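You operate a simulated robot arm through the tools that you are given. There is no shell and no other tool.

You are at the controls of a simulated robot arm. One attempt, no reset.

JOB
Stones block the wheel: stop it, brush them off and start it again.
Fine: switch off and spray closed before you brush; blue brush, back in its holder; spray at half again. Set down upright: blue brush.

The check looks at the end state, three seconds after you hand in, the way a careful person would. Anything else that was tipped, shoved, dropped, spilled or broken makes it a failure.

ROBOT AND FRAMES
A 6-joint arm with a two-finger gripper, fixed in place. Base frame: the origin is at the foot of the arm, x ahead of it, y to its left, z up; the work surface is at about z = 726. Lengths are in mm, angles in degrees, forces in N, time in s.
Its first joint turns from -166.0 to 166.0 degrees. Payload 3.43 kg.
The TCP is the grasp point between the finger pads, 20 mm short of the fingertips. In the tool frame z runs along the fingers and y along their closing line. The gripper opens to 190 mm. The gripper's body begins 248 mm behind the TCP.
Orientation is that of the tool frame in the base frame, as a unit quaternion [w, x, y, z]. With the fingers straight down and closing along the base's y, the tool's x points along the base's -x, its y along +y and its z along -z.

CONTROLS
- The arm moves only by the tool nudge_tool. Its argument "increments" is a list of rows, each a list of 7 numbers: the closure in counts, from 0 (fully open) to 255 (shut), then the shift along the tool's x, y, z in units of 250 mm (1.0 is 250 mm), then the turn, a rotation vector about the tool's x, y, z in units of 180 degrees (1.0 is 180 degrees). In form: [[claw, x, y, z, wx, wy, wz], ...]. A call has 1 to 20 rows; each row is the pose to reach, as a shift and turn from the pose commanded when the call began, along the tool's axes at that moment. A call with a number of a shift or a turn outside -1 to 1 is refused whole. Each row takes 0.2 s and may step no farther than 50 mm and 8.6 degrees from the row before; otherwise, or with a gripper value out of range, the whole call is refused. Where a pose cannot be reached the arm comes as near as it can. A force on the tool above 90 N (or 10 N above the force at the start of the call, whichever is more), or a blocked arm, ends the call early, and 0.2 s more pass. Each finger travels about 45 mm/s and halts on what it meets, pressing with about 40 N; the grip force reading is that of the motor and also rises with nothing between the fingers. The clock runs only during rows and for 0.2 s after the last one: add rows that repeat a pose to give the fingers time. It gives the time, the measured TCP pose, the force on the tool (base axes), the opening and the grip force at its end, in the units of the frame above (readings bear some noise), with the torque about the TCP (base axes, N m) and any sound that the robot's microphone picked up, and new pictures: "views" is both (left out), scene, wrist or none.
- Cameras (640 x 400 px; columns grow to the right, rows downward): "scene" is fixed at [218.7, 500.3, 1336]; the picture's right is [-0.41, -0.91, 0.00], its down [-0.49, 0.22, -0.85] and it looks along [0.77, -0.35, -0.53] (base axes); focal length 214 px, centre (320, 200). "wrist" rides on the gripper at [70, -8, -288] in the tool frame; the picture's right is [0.12, 0.99, 0.00], its down [-0.96, 0.12, -0.25] and it looks along [-0.25, 0.03, 0.97] (tool axes); focal length 261 px, centre (320, 200). There is no depth. A picture from a camera that has moved, and an enlarged one, comes with that camera's place and axes in the base frame and with its lens.
- lift_body(by): slides the trunk up (or, below 0, down) by that many mm; the arm rides with it, the base frame stays. It gives what a move gives, with no picture.
- close_up(camera, box): a new picture of the part [left, top, right, bottom] of that camera's present view, enlarged. The clock stands still meanwhile.
- finish_job(): hands the job in; it is judged then, once.

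Places have to be worked out from the pictures, the camera data and where the tool is seen. Open the gripper and draw the arm clear of the work before you hand the job in, unless the task says otherwise.

The tools are called after "Emit:" as name(argument=value, ...) on one line, values as JSON. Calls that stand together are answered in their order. nudge_tool: Moves the arm, as the interface text tells. Its arguments: {"type":"object","properties":{"increments":{"type":"array"},"views":{"type":"string","enum":["both","scene","wrist","none"]}},"required":["increments"]} The other tools are called the same way: lift_body (by) slides the trunk up or down; close_up (camera, box) takes an enlarged picture of a part of a camera's view; finish_job () hands the job in.

At the start:

```text
time_s: 0.0
eef_pos: [534.8, 247.3, 1317.9]
tcp_rot: [0.001, 0.0, 1.0, 0.0]
force: [-0.3, -0.1, -0.4]
ft_torque: [0.0, 0.0, -0.02]
gripper_width: 190.3
grasp_force: 0.1
trunk travel left (down, up): [-175.0, 65.0]
```

scene: 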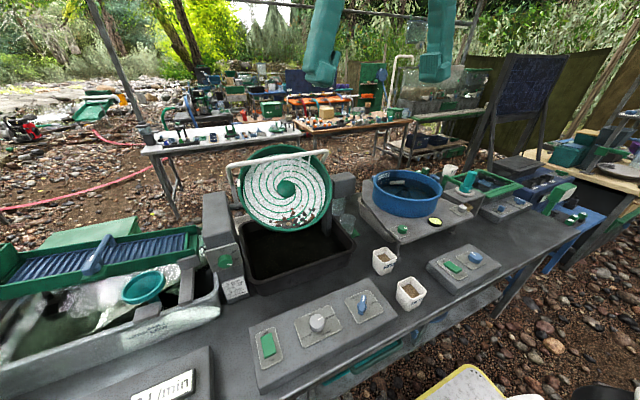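
wrist: 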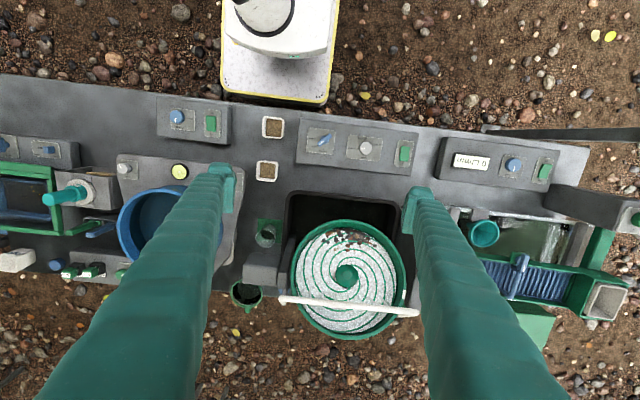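

The scene shows a gold wheel (spiral) with stones at its lower rim, a control panel in front of it with a green rocker, a grey knob and a blue lever, and other stations to the sides. I take close-ups to identify the controls and brushes before I move.

Emit:
close_up(camera="scene", box=[200, 130, 380, 250])

Emit:
close_up(camera="scene", box=[240, 270, 420, 390])

Emit:
close_up(camera="wrist", box=[280, 110, 440, 210])

Emit:
close_up(camera="wrist", box=[0, 100, 240, 290])

Emit:
close_up(camera="wrist", box=[430, 110, 640, 330])

Emit:
close_up(camera="scene", box=[380, 130, 620, 290])

```text
3.33 times, centred on (290, 190) of scene
camera zoom: at [218.7, 500.3, 1336.0], right [-0.41, -0.91, 0.0], down [-0.49, 0.22, -0.85], along [0.77, -0.35, -0.53], focal length 715 px, centre (420, 233)
```

zoom: 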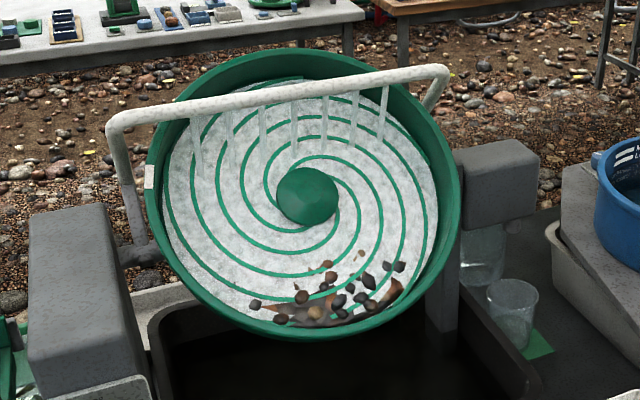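

```text
3.33 times, centred on (330, 330) of scene
camera zoom: at [218.7, 500.3, 1336.0], right [-0.41, -0.91, 0.0], down [-0.49, 0.22, -0.85], along [0.77, -0.35, -0.53], focal length 715 px, centre (287, -233)
```

zoom: 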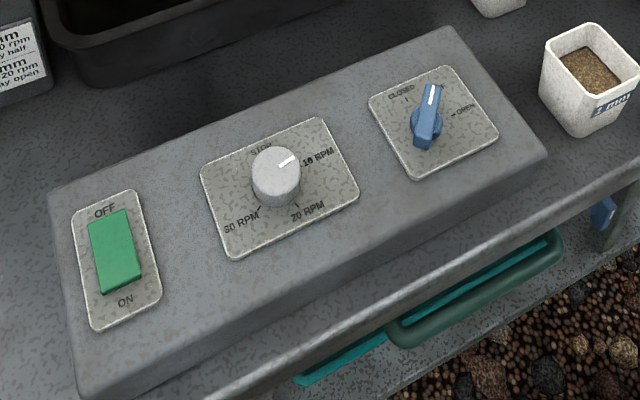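

```text
4.00 times, centred on (360, 160) of wrist
camera zoom: at [463.9, 238.6, 1606.0], right [-0.12, 0.99, 0.0], down [0.96, 0.12, 0.25], along [0.25, 0.03, -0.97], focal length 1043 px, centre (160, 360)
```

zoom: 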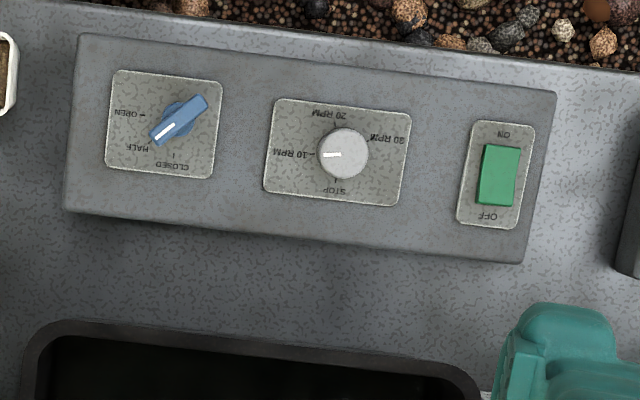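

```text
2.11 times, centred on (120, 195) of wrist
camera zoom: at [463.9, 238.6, 1606.0], right [-0.12, 0.99, 0.0], down [0.96, 0.12, 0.25], along [0.25, 0.03, -0.97], focal length 549 px, centre (741, 210)
```

zoom: 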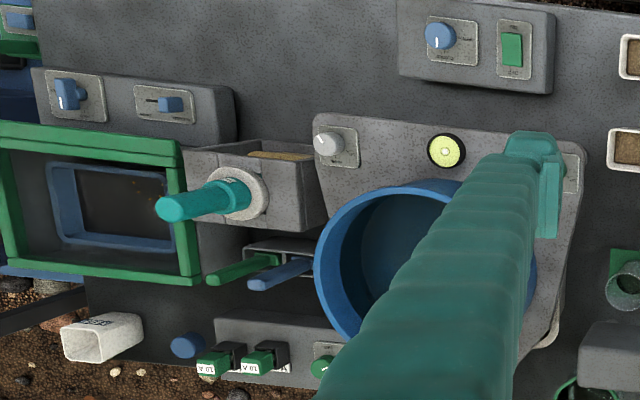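

```text
1.82 times, centred on (535, 220) of wrist
camera zoom: at [463.9, 238.6, 1606.0], right [-0.12, 0.99, 0.0], down [0.96, 0.12, 0.25], along [0.25, 0.03, -0.97], focal length 474 px, centre (-71, 164)
```

zoom: 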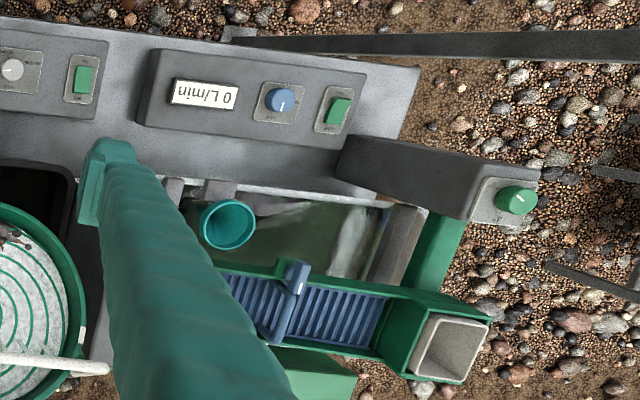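

```text
2.50 times, centred on (500, 210) of scene
camera zoom: at [218.7, 500.3, 1336.0], right [-0.41, -0.91, 0.0], down [-0.49, 0.22, -0.85], along [0.77, -0.35, -0.53], focal length 536 px, centre (-130, 175)
```

zoom: 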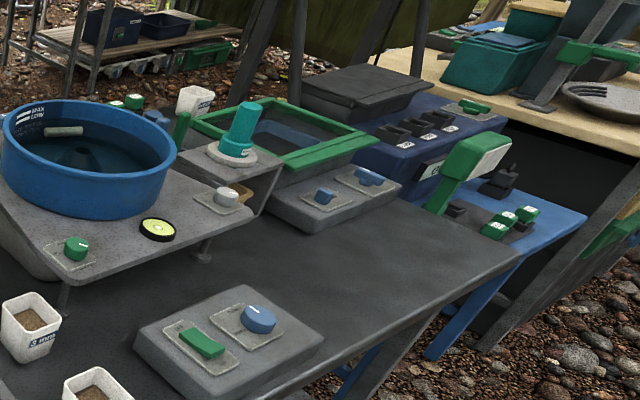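

The panel has a green OFF/ON rocker, an RPM knob at 10 RPM and the spray lever at HALF. Next I zoom in on the sign, the brush holder and the stones.

Emit:
close_up(camera="scene", box=[210, 240, 260, 310])

Emit:
close_up(camera="wrist", box=[60, 200, 150, 260])

Emit:
close_up(camera="wrist", box=[260, 200, 440, 350])

Emit:
close_up(camera="scene", box=[410, 150, 490, 200])

Emit:
close_up(camera="scene", box=[240, 310, 320, 370])

Emit:
close_up(camera="wrist", box=[220, 210, 300, 330])

```text
5.71 times, centred on (235, 275) of scene
camera zoom: at [218.7, 500.3, 1336.0], right [-0.41, -0.91, 0.0], down [-0.49, 0.22, -0.85], along [0.77, -0.35, -0.53], focal length 1226 px, centre (806, -229)
```

zoom: 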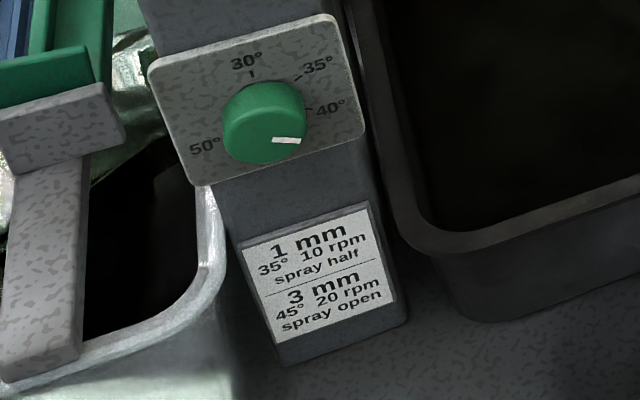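

```text
6.67 times, centred on (105, 230) of wrist
camera zoom: at [463.9, 238.6, 1606.0], right [-0.12, 0.99, 0.0], down [0.96, 0.12, 0.25], along [0.25, 0.03, -0.97], focal length 1738 px, centre (1753, 0)
```

zoom: 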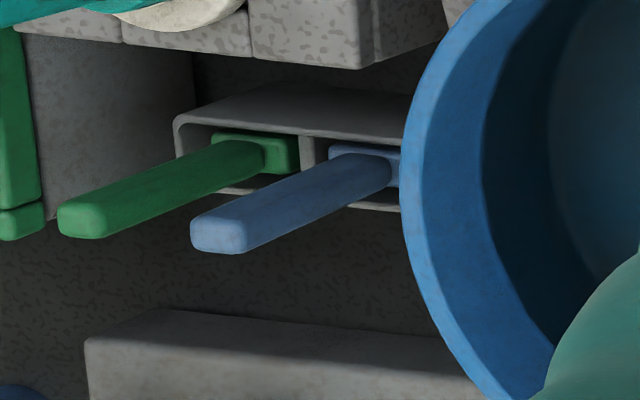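

```text
2.67 times, centred on (350, 275) of wrist
camera zoom: at [463.9, 238.6, 1606.0], right [-0.12, 0.99, 0.0], down [0.96, 0.12, 0.25], along [0.25, 0.03, -0.97], focal length 695 px, centre (240, 0)
```

zoom: 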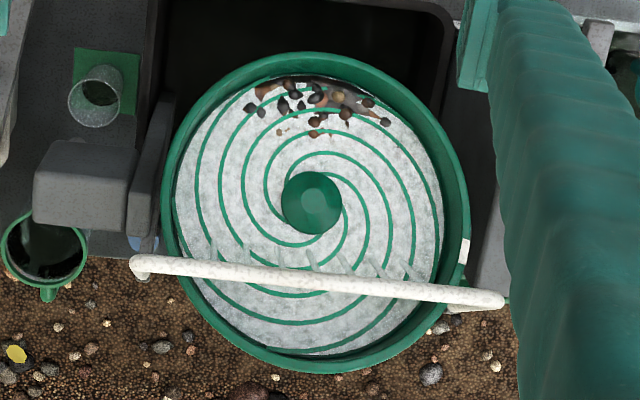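

```text
8.00 times, centred on (450, 175) of scene
camera zoom: at [218.7, 500.3, 1336.0], right [-0.41, -0.91, 0.0], down [-0.49, 0.22, -0.85], along [0.77, -0.35, -0.53], focal length 1716 px, centre (-720, 400)
```

zoom: 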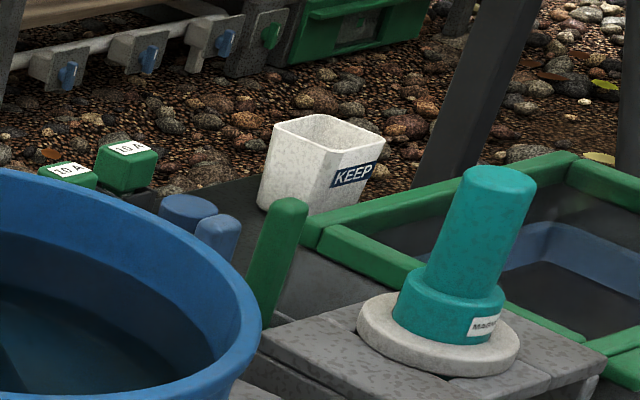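

```text
6.67 times, centred on (280, 340) of scene
camera zoom: at [218.7, 500.3, 1336.0], right [-0.41, -0.91, 0.0], down [-0.49, 0.22, -0.85], along [0.77, -0.35, -0.53], focal length 1430 px, centre (587, -733)
```

zoom: 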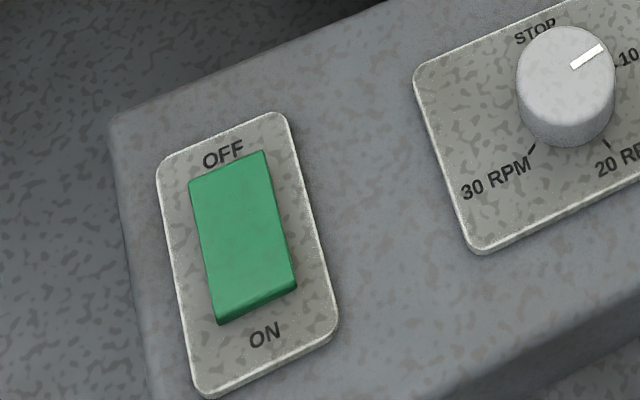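

```text
3.33 times, centred on (260, 270) of wrist
camera zoom: at [463.9, 238.6, 1606.0], right [-0.12, 0.99, 0.0], down [0.96, 0.12, 0.25], along [0.25, 0.03, -0.97], focal length 869 px, centre (520, -33)
```

zoom: 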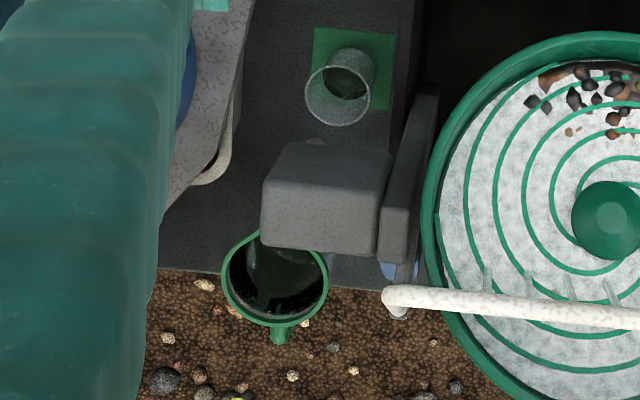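

The sign reads "1 mm: 35°, 10 rpm, spray half", and the blue brush stands handle-up next to the green one in a holder at about [825, -390]. I judge the rocker to be near [498, 509, 767], so I move above it with the fingers closing and watch whether the wheel turns.

Emit:
nudge_tool(increments=[[255, 0.02, 0.14, 0.11, 0, 0, 0], [255, 0.04, 0.28, 0.22, 0, 0, 0], [255, 0.06, 0.42, 0.34, 0, 0, 0], [255, 0.08, 0.57, 0.45, 0, 0, 0], [255, 0.1, 0.71, 0.57, 0, 0, 0], [255, 0.12, 0.86, 0.68, 0, 0, 0], [255, 0.14, 1.0, 0.8, 0, 0, 0], [255, 0.14, 1.0, 0.9, 0, 0, 0]], views="both")

```text
time_s: 1.8
eef_pos: [498.8, 497.5, 1093.1]
tcp_rot: [0.0, 0.0, 1.0, 0.0]
force: [-1.0, 0.0, 0.5]
ft_torque: [-0.01, 0.04, 0.01]
gripper_width: 29.0
grasp_force: 0.0
trunk travel left (down, up): [-175.0, 65.0]
camera wrist: at [427.4, 489.0, 1380.8], right [-0.12, 0.99, 0.0], down [0.96, 0.11, 0.25], along [0.25, 0.03, -0.97], focal length 261 px, centre (320, 200)
```

scene: 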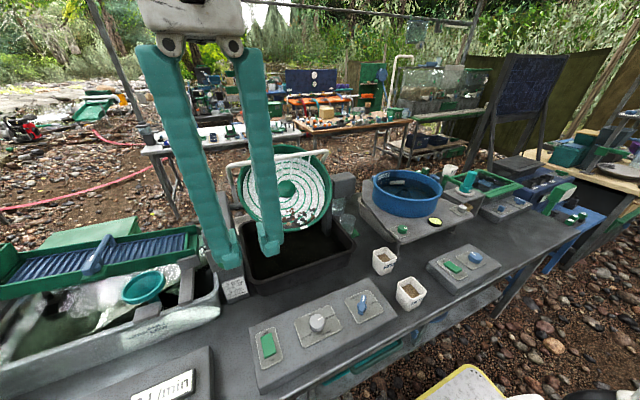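
wrist: 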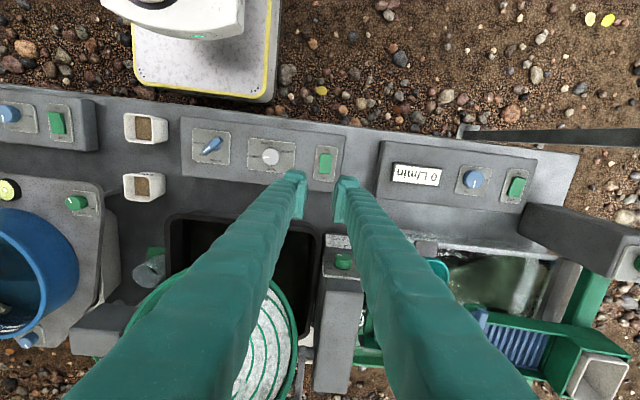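

The gripper has nearly closed and the arm is over the panel. I zoom in on the wheel and rocker to see whether the wheel is turning and which way the rocker sits.

Emit:
close_up(camera="scene", box=[220, 130, 380, 250])

Emit:
close_up(camera="wrist", box=[300, 140, 350, 190])

Emit:
close_up(camera="wrist", box=[490, 160, 540, 210])

Emit:
close_up(camera="scene", box=[430, 240, 500, 290])

```text
3.33 times, centred on (300, 190) of scene
camera zoom: at [218.7, 500.3, 1336.0], right [-0.41, -0.91, 0.0], down [-0.49, 0.22, -0.85], along [0.77, -0.35, -0.53], focal length 715 px, centre (387, 233)
```

zoom: 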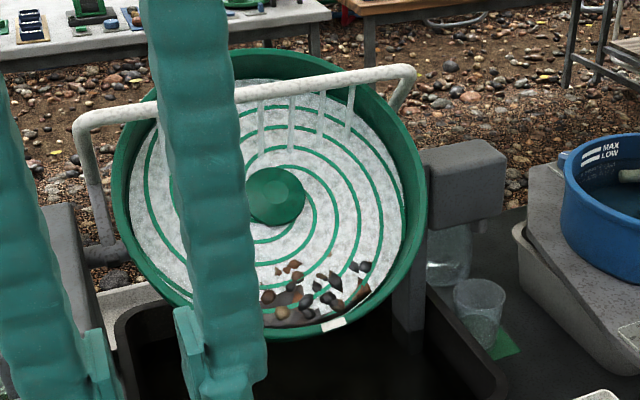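

```text
8.00 times, centred on (325, 165) of wrist
camera zoom: at [427.4, 489.0, 1380.8], right [-0.12, 0.99, 0.0], down [0.96, 0.11, 0.25], along [0.25, 0.03, -0.97], focal length 2085 px, centre (280, 480)
```

zoom: 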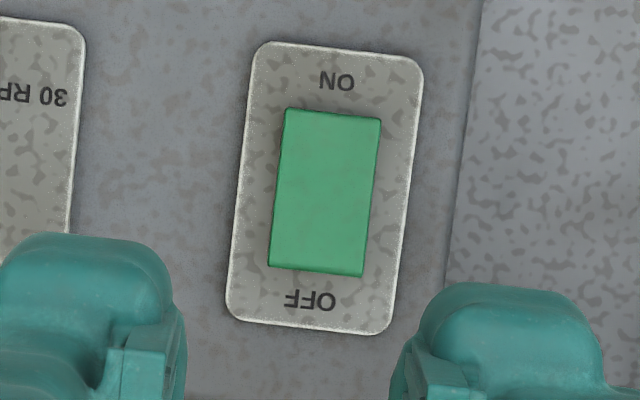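

```text
8.00 times, centred on (515, 185) of wrist
camera zoom: at [427.4, 489.0, 1380.8], right [-0.12, 0.99, 0.0], down [0.96, 0.11, 0.25], along [0.25, 0.03, -0.97], focal length 2085 px, centre (-1240, 320)
```

zoom: 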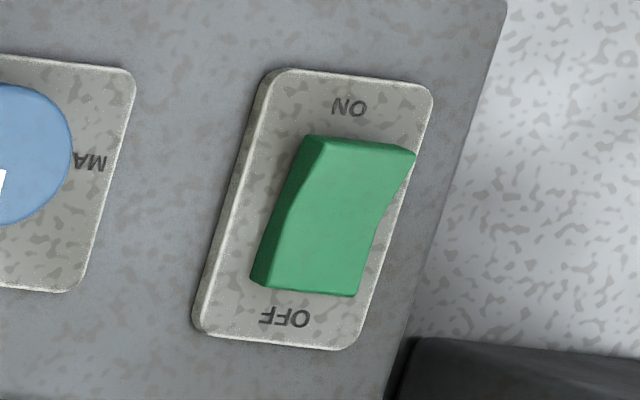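

```text
8.00 times, centred on (465, 265) of scene
camera zoom: at [218.7, 500.3, 1336.0], right [-0.41, -0.91, 0.0], down [-0.49, 0.22, -0.85], along [0.77, -0.35, -0.53], focal length 1716 px, centre (-840, -320)
```

zoom: 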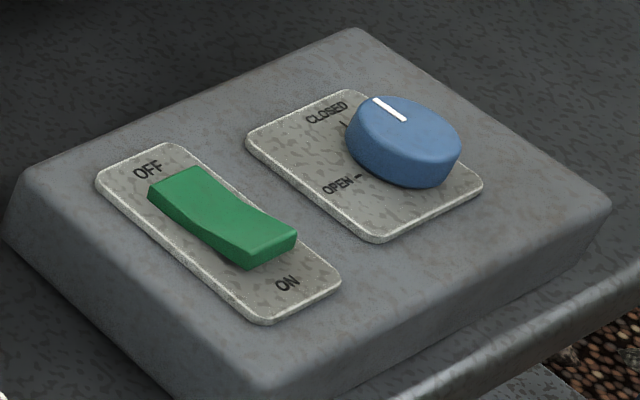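

The white mark on the rim moved about 100° in 1.8 s, so the wheel is turning counter-clockwise at about 10 rpm and the switch is ON. The rocker spans x 474–520 at y 511, so I tilt the tool 20° and come down over its OFF (far) end.

Emit:
nudge_tool(increments=[[255, -0.018, 0.009, 0.17, 0, -0.0185, 0], [255, -0.036, 0.018, 0.34, 0, -0.037, 0], [255, -0.054, 0.027, 0.51, 0, -0.0555, 0], [255, -0.073, 0.037, 0.68, 0, -0.074, 0], [255, -0.091, 0.046, 0.85, 0, -0.0925, 0], [255, -0.109, 0.055, 1.0, 0, -0.111, 0], [255, -0.109, 0.055, 1.0, 0, -0.111, 0]], views="both")

```text
time_s: 3.4
eef_pos: [525.4, 511.8, 845.2]
tcp_rot: [0.174, 0.001, 0.985, 0.0]
force: [-0.1, 0.5, 0.1]
ft_torque: [0.04, -0.05, -0.01]
gripper_width: 0.0
grasp_force: 34.5
trunk travel left (down, up): [-175.0, 65.0]
camera wrist: at [361.4, 503.2, 1090.2], right [-0.11, 0.99, -0.04], down [0.82, 0.12, 0.56], along [0.56, 0.03, -0.83], focal length 261 px, centre (320, 200)
```

scene: 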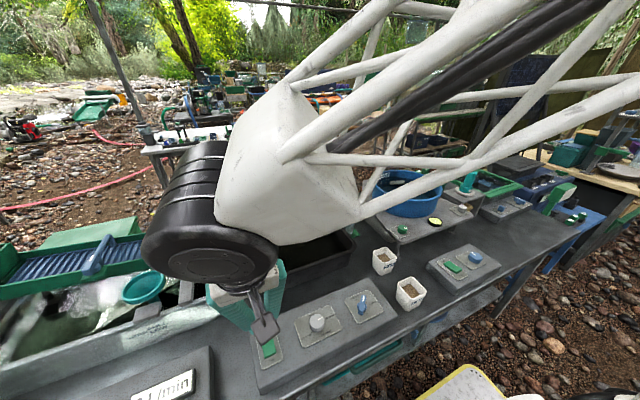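
wrist: 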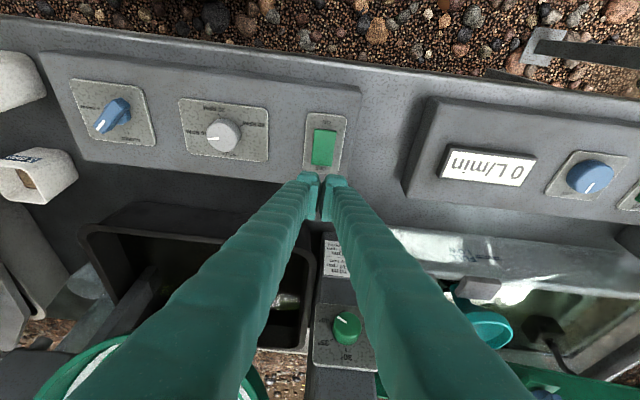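

The tip is now above the rocker area with the gripper shut. I zoom in to see the rocker relative to the fingertips.

Emit:
close_up(camera="wrist", box=[270, 100, 380, 210])

Emit:
close_up(camera="scene", box=[230, 290, 330, 370])

```text
3.64 times, centred on (325, 155) of wrist
camera zoom: at [361.4, 503.2, 1090.2], right [-0.11, 0.99, -0.04], down [0.82, 0.12, 0.56], along [0.56, 0.03, -0.83], focal length 948 px, centre (302, 364)
```

zoom: 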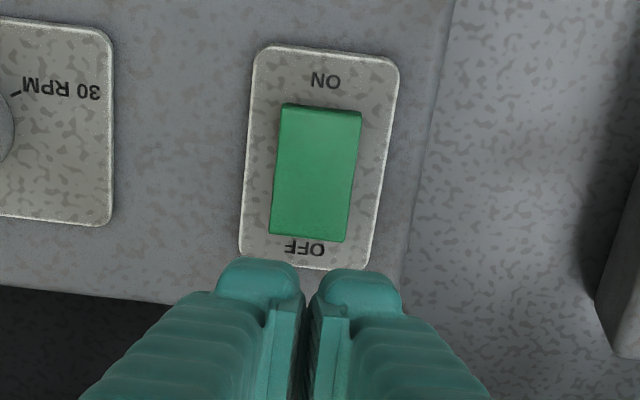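

```text
5.00 times, centred on (280, 330) of scene
camera zoom: at [218.7, 500.3, 1336.0], right [-0.41, -0.91, 0.0], down [-0.49, 0.22, -0.85], along [0.77, -0.35, -0.53], focal length 1072 px, centre (520, -450)
```

zoom: 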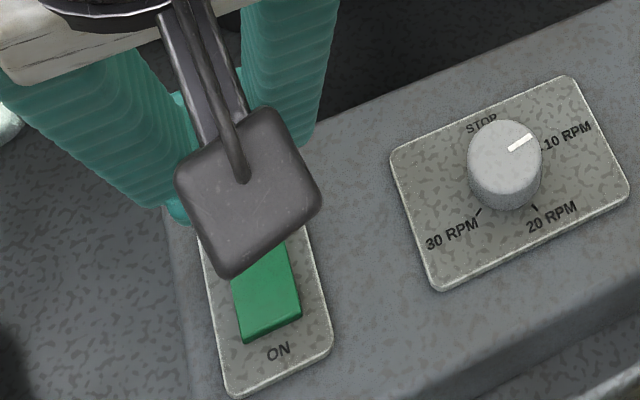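

The tip edge sits at about x 512, y 512, z 819, just beyond the rocker's OFF end in view. I lower it straight down toward the OFF half in small steps, watching the force.

Emit:
nudge_tool(increments=[[255, 0.0137, 0, 0.0376, 0, 0, 0], [255, 0.0274, 0, 0.0752, 0, 0, 0], [255, 0.041, 0, 0.1128, 0, 0, 0], [255, 0.0492, 0, 0.1354, 0, 0, 0], [255, 0.0547, 0, 0.1504, 0, 0, 0], [255, 0.0575, 0, 0.158, 0, 0, 0]], views="both")

```text
time_s: 4.8
eef_pos: [527.8, 511.2, 801.4]
tcp_rot: [0.174, 0.001, 0.985, -0.001]
force: [-0.6, 0.1, 0.0]
ft_torque: [0.0, 0.02, 0.0]
gripper_width: 0.0
grasp_force: 34.3
trunk travel left (down, up): [-175.0, 65.0]
camera wrist: at [361.9, 502.7, 1047.5], right [-0.11, 0.99, -0.04], down [0.82, 0.11, 0.56], along [0.56, 0.03, -0.83], focal length 261 px, centre (320, 200)
```

scene: 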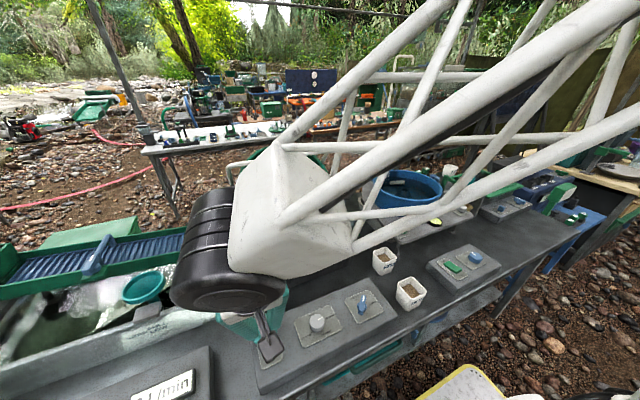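
wrist: 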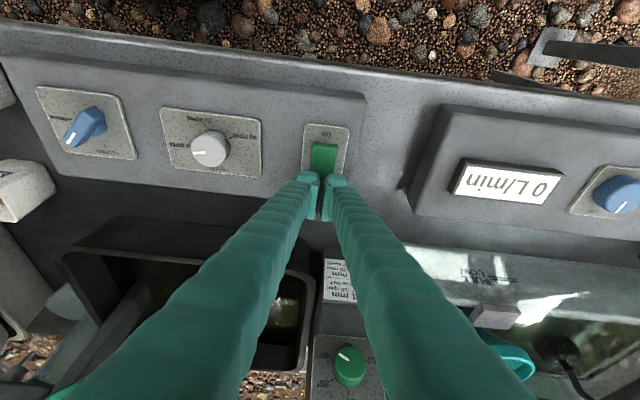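

There is no contact yet, with the edge at about z 775. I continue down in fine steps.

Emit:
nudge_tool(increments=[[255, 0.0027, 0, 0.0075, 0, 0, 0], [255, 0.0055, 0, 0.015, 0, 0, 0], [255, 0.0082, 0, 0.0226, 0, 0, 0], [255, 0.0082, 0, 0.0226, 0, 0, 0]], views="wrist")

Emit:
close_up(camera="wrist", box=[270, 100, 380, 210])

```text
time_s: 5.8
eef_pos: [526.0, 511.0, 799.7]
tcp_rot: [0.175, 0.0, 0.984, 0.003]
force: [-3.2, -2.1, 75.3]
ft_torque: [-0.33, 0.85, -0.32]
gripper_width: 5.8
grasp_force: 34.2
trunk travel left (down, up): [-175.0, 65.0]
camera wrist: at [361.0, 501.4, 1045.5], right [-0.11, 0.99, -0.04], down [0.82, 0.11, 0.57], along [0.57, 0.03, -0.82], focal length 261 px, centre (320, 200)
```

wrist: 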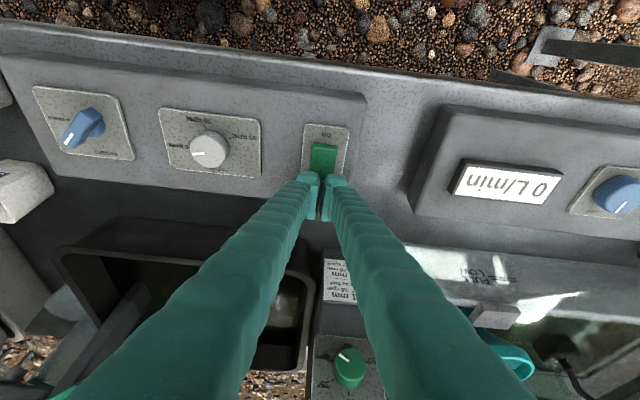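

```text
3.64 times, centred on (325, 155) of wrist
camera zoom: at [361.0, 501.4, 1045.5], right [-0.11, 0.99, -0.04], down [0.82, 0.11, 0.57], along [0.57, 0.03, -0.82], focal length 948 px, centre (302, 364)
```

zoom: 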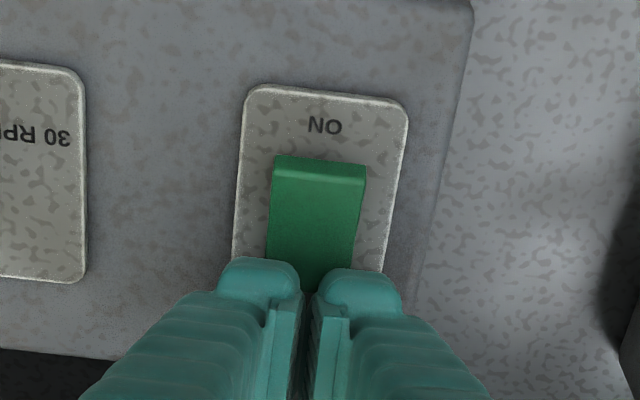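

The force rose to 75 N and the rocker's ON end now stands up, so it may have flipped. I back up to release the pressure and look.

Emit:
nudge_tool(increments=[[255, -0.0137, 0, -0.0376, 0, 0, 0], [255, -0.041, 0, -0.1128, 0, 0, 0], [255, -0.096, 0, -0.263, 0, 0, 0], [255, -0.096, 0, -0.263, 0, 0, 0]], views="both")

Emit:
close_up(camera="wrist", box=[270, 100, 380, 210])

Emit:
close_up(camera="scene", box=[200, 130, 380, 370])

```text
time_s: 6.8
eef_pos: [526.8, 511.3, 864.9]
tcp_rot: [0.174, 0.0, 0.985, 0.0]
force: [-0.7, 0.9, -0.9]
ft_torque: [0.01, 0.02, 0.0]
gripper_width: 0.0
grasp_force: 33.7
trunk travel left (down, up): [-175.0, 65.0]
camera wrist: at [361.0, 502.3, 1111.5], right [-0.11, 0.99, -0.04], down [0.82, 0.12, 0.56], along [0.56, 0.03, -0.83], focal length 261 px, centre (320, 200)
```

scene: 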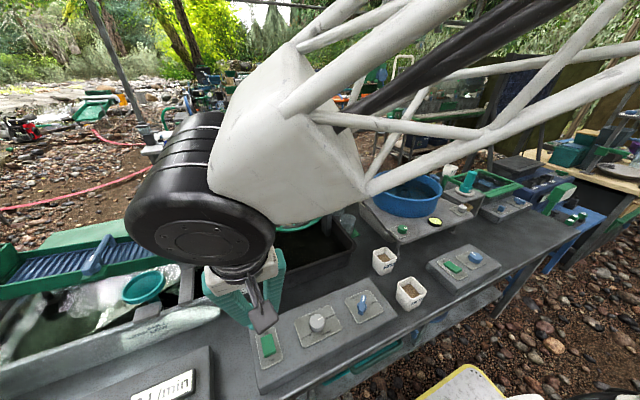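
wrist: 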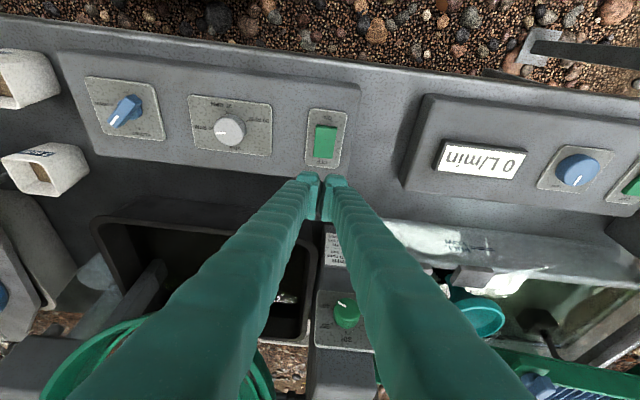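

```text
3.64 times, centred on (325, 155) of wrist
camera zoom: at [361.0, 502.3, 1111.5], right [-0.11, 0.99, -0.04], down [0.82, 0.12, 0.56], along [0.56, 0.03, -0.83], focal length 948 px, centre (302, 364)
```

zoom: 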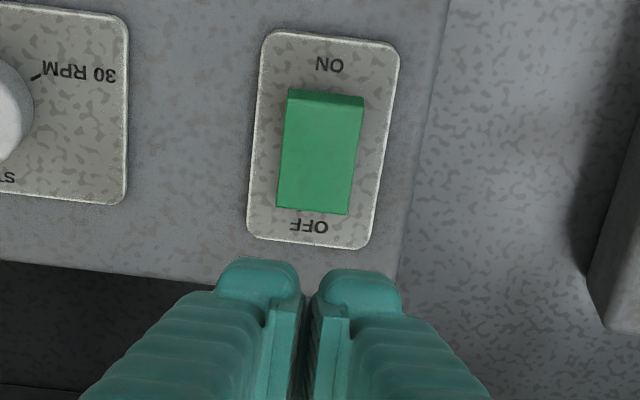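

```text
1.67 times, centred on (290, 250) of scene
camera zoom: at [218.7, 500.3, 1336.0], right [-0.41, -0.91, 0.0], down [-0.49, 0.22, -0.85], along [0.77, -0.35, -0.53], focal length 358 px, centre (370, 117)
```

zoom: 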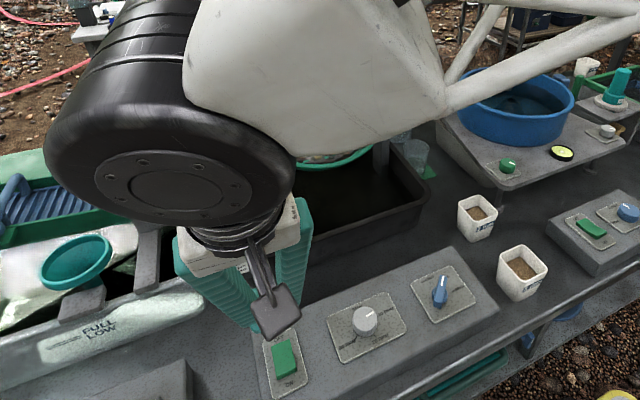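

The rocker now sits like the OFF switches elsewhere (ON end raised). Next I move over the blue spray lever at about [484, 256], levelling the tool and opening the fingers partly.

Emit:
nudge_tool(increments=[[255, 0.019, -0.16, -0.05, 0, 0.0185, 0], [255, 0.038, -0.33, -0.1, 0, 0.037, 0], [255, 0.057, -0.5, -0.14, 0, 0.0555, 0], [200, 0.076, -0.67, -0.17, 0, 0.074, 0], [150, 0.095, -0.84, -0.19, 0, 0.0925, 0], [150, 0.114, -1.0, -0.19, 0, 0.111, 0], [150, 0.114, -1.0, -0.19, 0, 0.111, 0]], views="both")

Emit:
close_up(camera="scene", box=[220, 130, 380, 250])

Emit:
close_up(camera="wrist", box=[270, 90, 380, 200])

```text
time_s: 8.4
eef_pos: [482.7, 262.0, 902.6]
tcp_rot: [0.001, -0.001, 1.0, 0.001]
force: [-0.7, 0.8, 0.9]
ft_torque: [-0.04, -0.02, 0.04]
gripper_width: 78.3
grasp_force: 0.1
trunk travel left (down, up): [-175.0, 65.0]
camera wrist: at [411.6, 253.3, 1190.7], right [-0.12, 0.99, 0.0], down [0.96, 0.12, 0.25], along [0.25, 0.03, -0.97], focal length 261 px, centre (320, 200)
```

scene: 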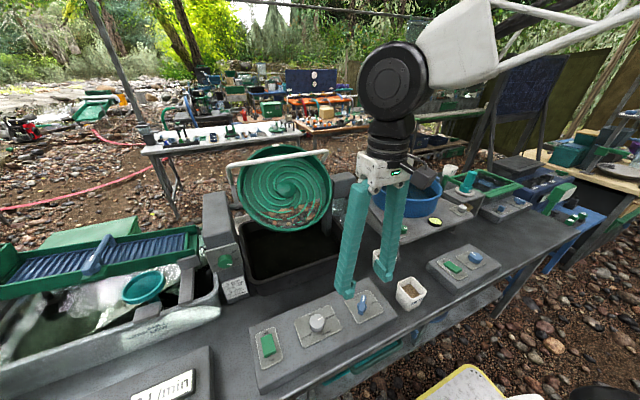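
wrist: 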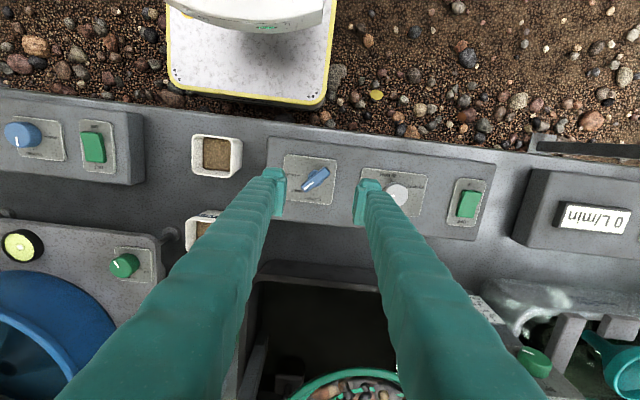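

```text
3.33 times, centred on (300, 190) of scene
camera zoom: at [218.7, 500.3, 1336.0], right [-0.41, -0.91, 0.0], down [-0.49, 0.22, -0.85], along [0.77, -0.35, -0.53], focal length 715 px, centre (387, 233)
```

zoom: 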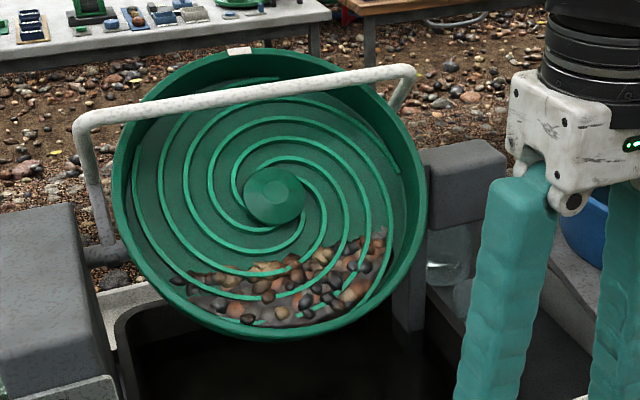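

```text
3.64 times, centred on (325, 145) of wrist
camera zoom: at [411.6, 253.3, 1190.7], right [-0.12, 0.99, 0.0], down [0.96, 0.12, 0.25], along [0.25, 0.03, -0.97], focal length 948 px, centre (302, 400)
```

zoom: 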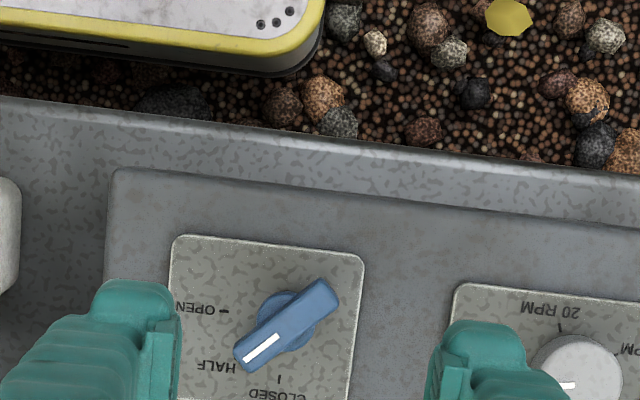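

The wheel has stopped and the stones are heaped at its bottom rim. The spray lever centre is at about [484, 255], top z about 786, lying at -43° (HALF), so I turn the tool 43° about its axis to straddle it and come down part way.

Emit:
nudge_tool(increments=[[150, 0, -0.007, 0.04, 0, 0, 0.04], [150, -0.002, -0.014, 0.08, 0, 0, 0.08], [150, -0.004, -0.02, 0.12, 0, 0, 0.12], [150, -0.006, -0.028, 0.17, 0, 0, 0.16], [150, -0.007, -0.028, 0.21, 0, 0, 0.2], [150, -0.007, -0.028, 0.25, 0, 0, 0.239], [150, -0.007, -0.028, 0.25, 0, 0, 0.239]], views="both")

Emit:
close_up(camera="scene", box=[220, 130, 420, 330])

Emit:
close_up(camera="wrist", box=[260, 90, 390, 210])

```text
time_s: 10.0
eef_pos: [485.3, 254.0, 838.1]
tcp_rot: [0.0, 0.367, 0.93, 0.0]
force: [1.1, 0.0, -0.5]
ft_torque: [0.03, 0.0, 0.02]
gripper_width: 78.6
grasp_force: 0.1
trunk travel left (down, up): [-175.0, 65.0]
camera wrist: at [428.0, 295.8, 1125.3], right [0.59, 0.81, 0.0], down [0.78, -0.57, 0.25], along [0.2, -0.15, -0.97], focal length 261 px, centre (320, 200)
```

scene: 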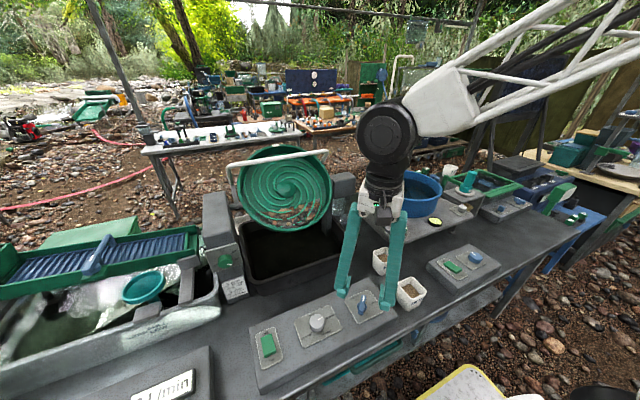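
wrist: 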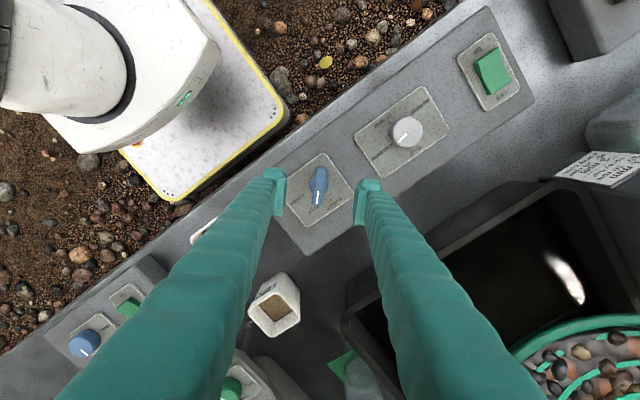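

```text
2.00 times, centred on (320, 230) of scene
camera zoom: at [218.7, 500.3, 1336.0], right [-0.41, -0.91, 0.0], down [-0.49, 0.22, -0.85], along [0.77, -0.35, -0.53], focal length 429 px, centre (320, 140)
```

zoom: 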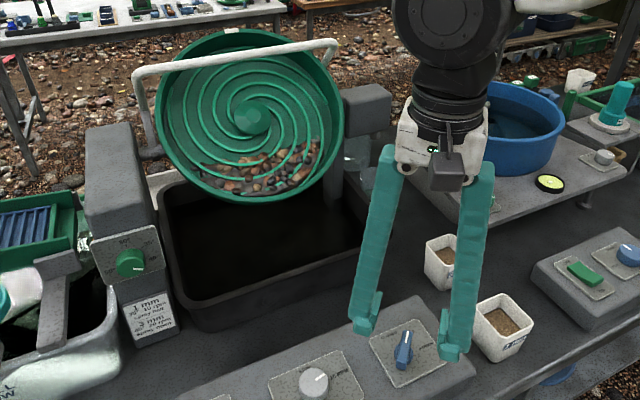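

```text
3.33 times, centred on (325, 150) of wrist
camera zoom: at [428.0, 295.8, 1125.3], right [0.59, 0.81, 0.0], down [0.78, -0.57, 0.25], along [0.2, -0.15, -0.97], focal length 869 px, centre (303, 367)
```

zoom: 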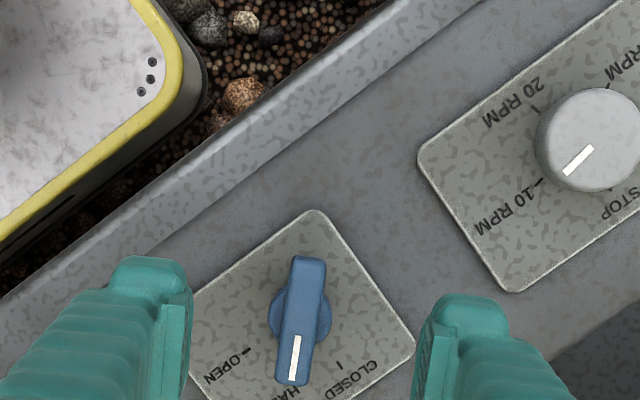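

The fingers straddle the lever symmetrically and the view confirms the wheel is standing still. I descend about 46 mm around the lever.

Emit:
nudge_tool(increments=[[160, 0, 0, 0.05, 0, 0, 0], [170, 0, 0, 0.1, 0, 0, 0], [170, 0, 0, 0.14, 0, 0, 0], [170, 0, 0, 0.165, 0, 0, 0], [170, 0, 0, 0.185, 0, 0, 0], [170, 0, 0, 0.185, 0, 0, 0]], views="both")

Emit:
close_up(camera="scene", box=[300, 250, 420, 340])

Emit:
close_up(camera="wrist", box=[260, 90, 390, 210])

```text
time_s: 11.4
eef_pos: [486.4, 253.8, 790.9]
tcp_rot: [0.0, 0.367, 0.93, 0.0]
force: [0.3, -0.9, 0.2]
ft_torque: [0.01, 0.01, 0.01]
gripper_width: 63.6
grasp_force: 0.1
trunk travel left (down, up): [-175.0, 65.0]
camera wrist: at [427.7, 295.5, 1079.2], right [0.59, 0.81, 0.0], down [0.78, -0.57, 0.25], along [0.2, -0.15, -0.97], focal length 261 px, centre (320, 200)
```

scene: 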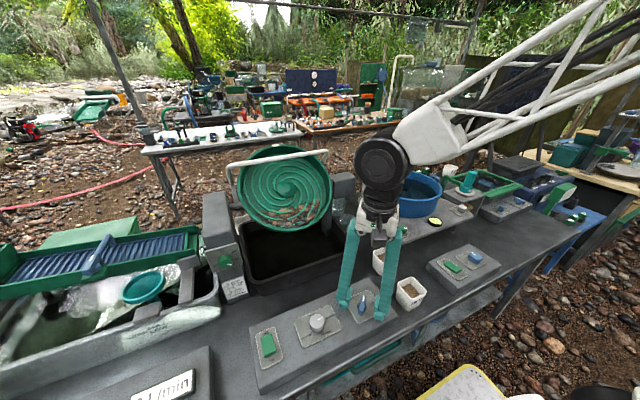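
wrist: 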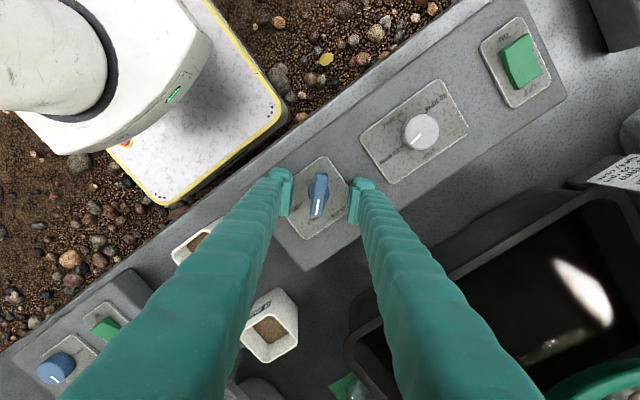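

```text
4.44 times, centred on (360, 295) of scene
camera zoom: at [218.7, 500.3, 1336.0], right [-0.41, -0.91, 0.0], down [-0.49, 0.22, -0.85], along [0.77, -0.35, -0.53], focal length 953 px, centre (142, -222)
```

zoom: 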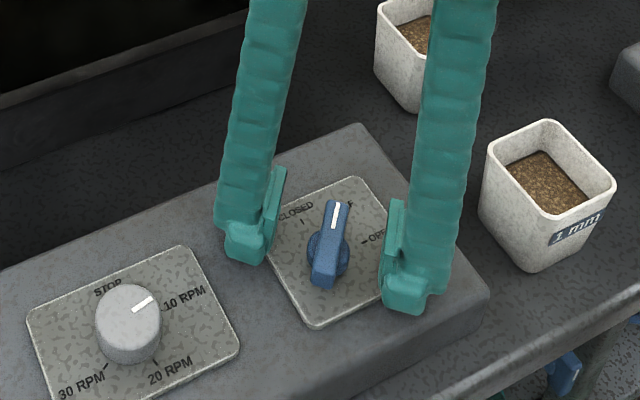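

```text
3.33 times, centred on (325, 150) of wrist
camera zoom: at [427.7, 295.5, 1079.2], right [0.59, 0.81, 0.0], down [0.78, -0.57, 0.25], along [0.2, -0.15, -0.97], focal length 869 px, centre (303, 367)
```

zoom: 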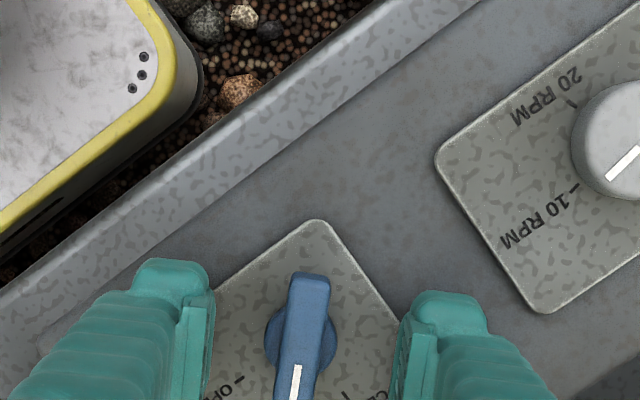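

The fingertips are at about z 771 on both sides of the lever, with the lever top near 786. I close on it.

Emit:
nudge_tool(increments=[[255, 0, 0, 0, 0, 0, 0], [255, 0, 0, 0, 0, 0, 0], [255, 0, 0, 0, 0, 0, 0], [255, 0, 0, 0, 0, 0, 0], [255, 0, 0, 0, 0, 0, 0]], views="wrist")

Emit:
close_up(camera="scene", box=[300, 250, 420, 340])

Emit:
close_up(camera="wrist", box=[260, 90, 390, 210])

```text
time_s: 12.6
eef_pos: [484.3, 252.6, 791.7]
tcp_rot: [0.0, 0.367, 0.93, -0.001]
force: [-13.7, -13.7, 0.0]
ft_torque: [-0.07, 0.1, 0.04]
gripper_width: 24.8
grasp_force: 44.8
trunk travel left (down, up): [-175.0, 65.0]
camera wrist: at [427.1, 294.7, 1079.1], right [0.59, 0.81, 0.0], down [0.78, -0.57, 0.25], along [0.2, -0.15, -0.97], focal length 261 px, centre (320, 200)
```

wrist: 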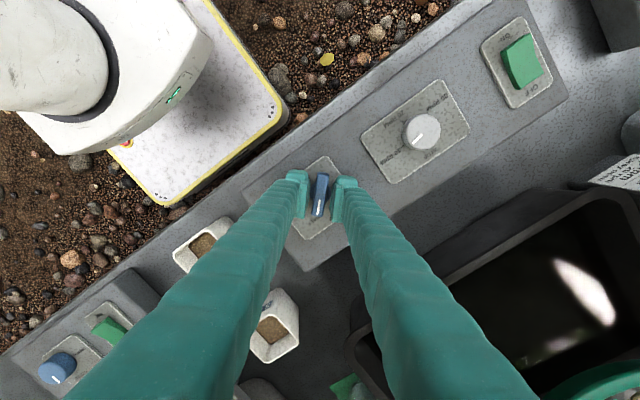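

```text
4.44 times, centred on (360, 295) of scene
camera zoom: at [218.7, 500.3, 1336.0], right [-0.41, -0.91, 0.0], down [-0.49, 0.22, -0.85], along [0.77, -0.35, -0.53], focal length 953 px, centre (142, -222)
```

zoom: 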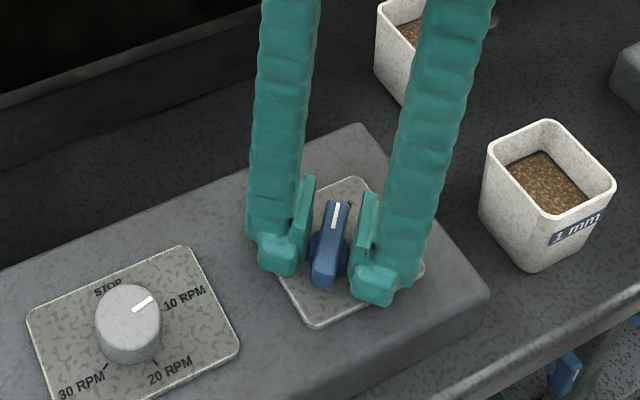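

```text
3.33 times, centred on (325, 150) of wrist
camera zoom: at [427.1, 294.7, 1079.1], right [0.59, 0.81, 0.0], down [0.78, -0.57, 0.25], along [0.2, -0.15, -0.97], focal length 869 px, centre (303, 367)
```

zoom: 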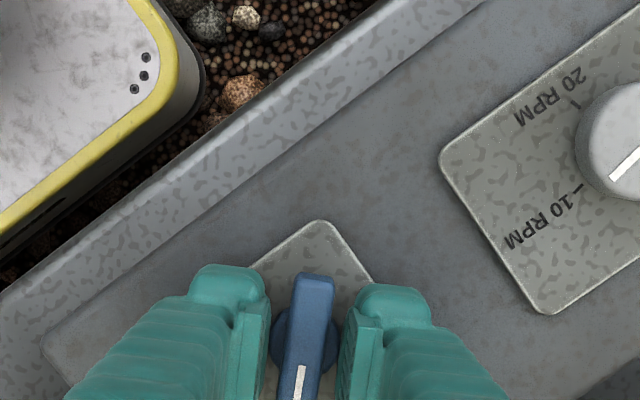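

The width of 24.8 mm suggests the tips hold the round base rather than the 14 mm lever. I open slightly, rise 7 mm and close again on the lever itself.

Emit:
nudge_tool(increments=[[200, 0, 0, 0, 0, 0, 0], [200, 0, 0, 0, 0, 0, 0], [200, 0, 0, -0.028, 0, 0, 0], [255, 0, 0, -0.028, 0, 0, 0], [255, 0, 0, -0.028, 0, 0, 0], [255, 0, 0, -0.028, 0, 0, 0], [255, 0, 0, -0.028, 0, 0, 0]], views="wrist")

Emit:
close_up(camera="scene", box=[300, 250, 420, 340])

Emit:
close_up(camera="wrist", box=[260, 90, 390, 210])

```text
time_s: 14.2
eef_pos: [484.4, 253.1, 802.2]
tcp_rot: [0.002, 0.367, 0.93, 0.002]
force: [-16.8, -17.5, 71.7]
ft_torque: [0.06, 0.64, 0.06]
gripper_width: 13.4
grasp_force: 45.0
trunk travel left (down, up): [-175.0, 65.0]
camera wrist: at [426.1, 293.9, 1089.3], right [0.59, 0.81, 0.0], down [0.78, -0.57, 0.25], along [0.2, -0.14, -0.97], focal length 261 px, centre (320, 200)
```

wrist: 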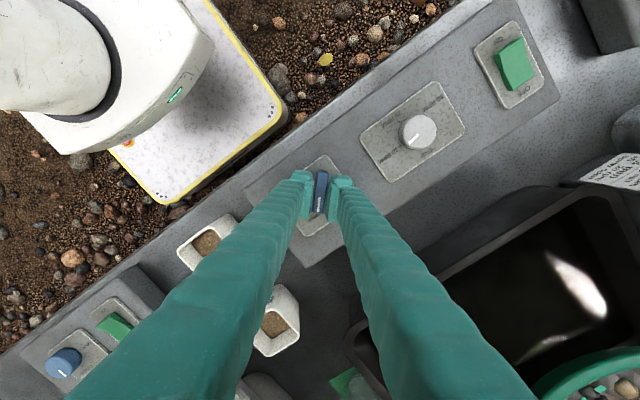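

```text
4.44 times, centred on (360, 295) of scene
camera zoom: at [218.7, 500.3, 1336.0], right [-0.41, -0.91, 0.0], down [-0.49, 0.22, -0.85], along [0.77, -0.35, -0.53], focal length 953 px, centre (142, -222)
```

zoom: 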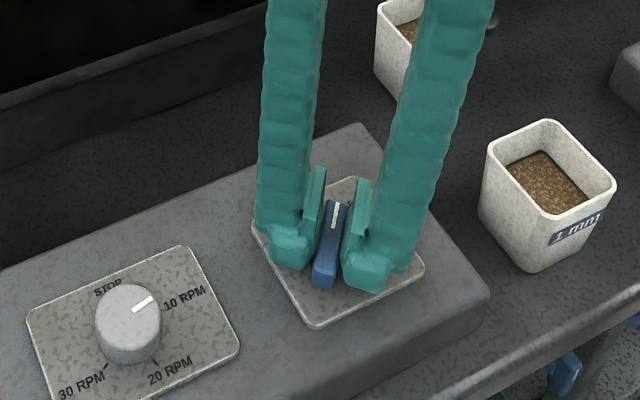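

```text
3.33 times, centred on (325, 150) of wrist
camera zoom: at [426.1, 293.9, 1089.3], right [0.59, 0.81, 0.0], down [0.78, -0.57, 0.25], along [0.2, -0.14, -0.97], focal length 869 px, centre (303, 367)
```

zoom: 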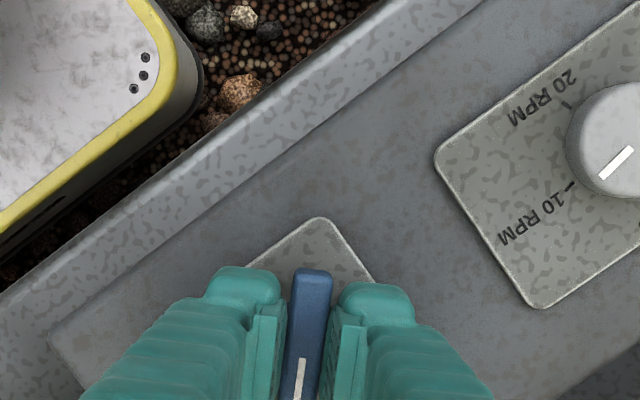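

Now the width is 13.4 mm, so the pads hold the lever, but the tips press on the base with 72 N. I relieve that a few mm and then turn the lever counter-clockwise 45° from HALF to CLOSED.

Emit:
nudge_tool(increments=[[255, 0, -0.006, -0.014, 0, 0, 0], [255, 0, -0.006, -0.014, 0, 0, 0]], views="none")

```text
time_s: 14.8
eef_pos: [484.5, 253.0, 803.2]
tcp_rot: [0.0, 0.366, 0.93, 0.001]
force: [-1.0, -3.5, 29.0]
ft_torque: [0.15, 0.06, 0.01]
gripper_width: 13.3
grasp_force: 45.2
trunk travel left (down, up): [-175.0, 65.0]
```

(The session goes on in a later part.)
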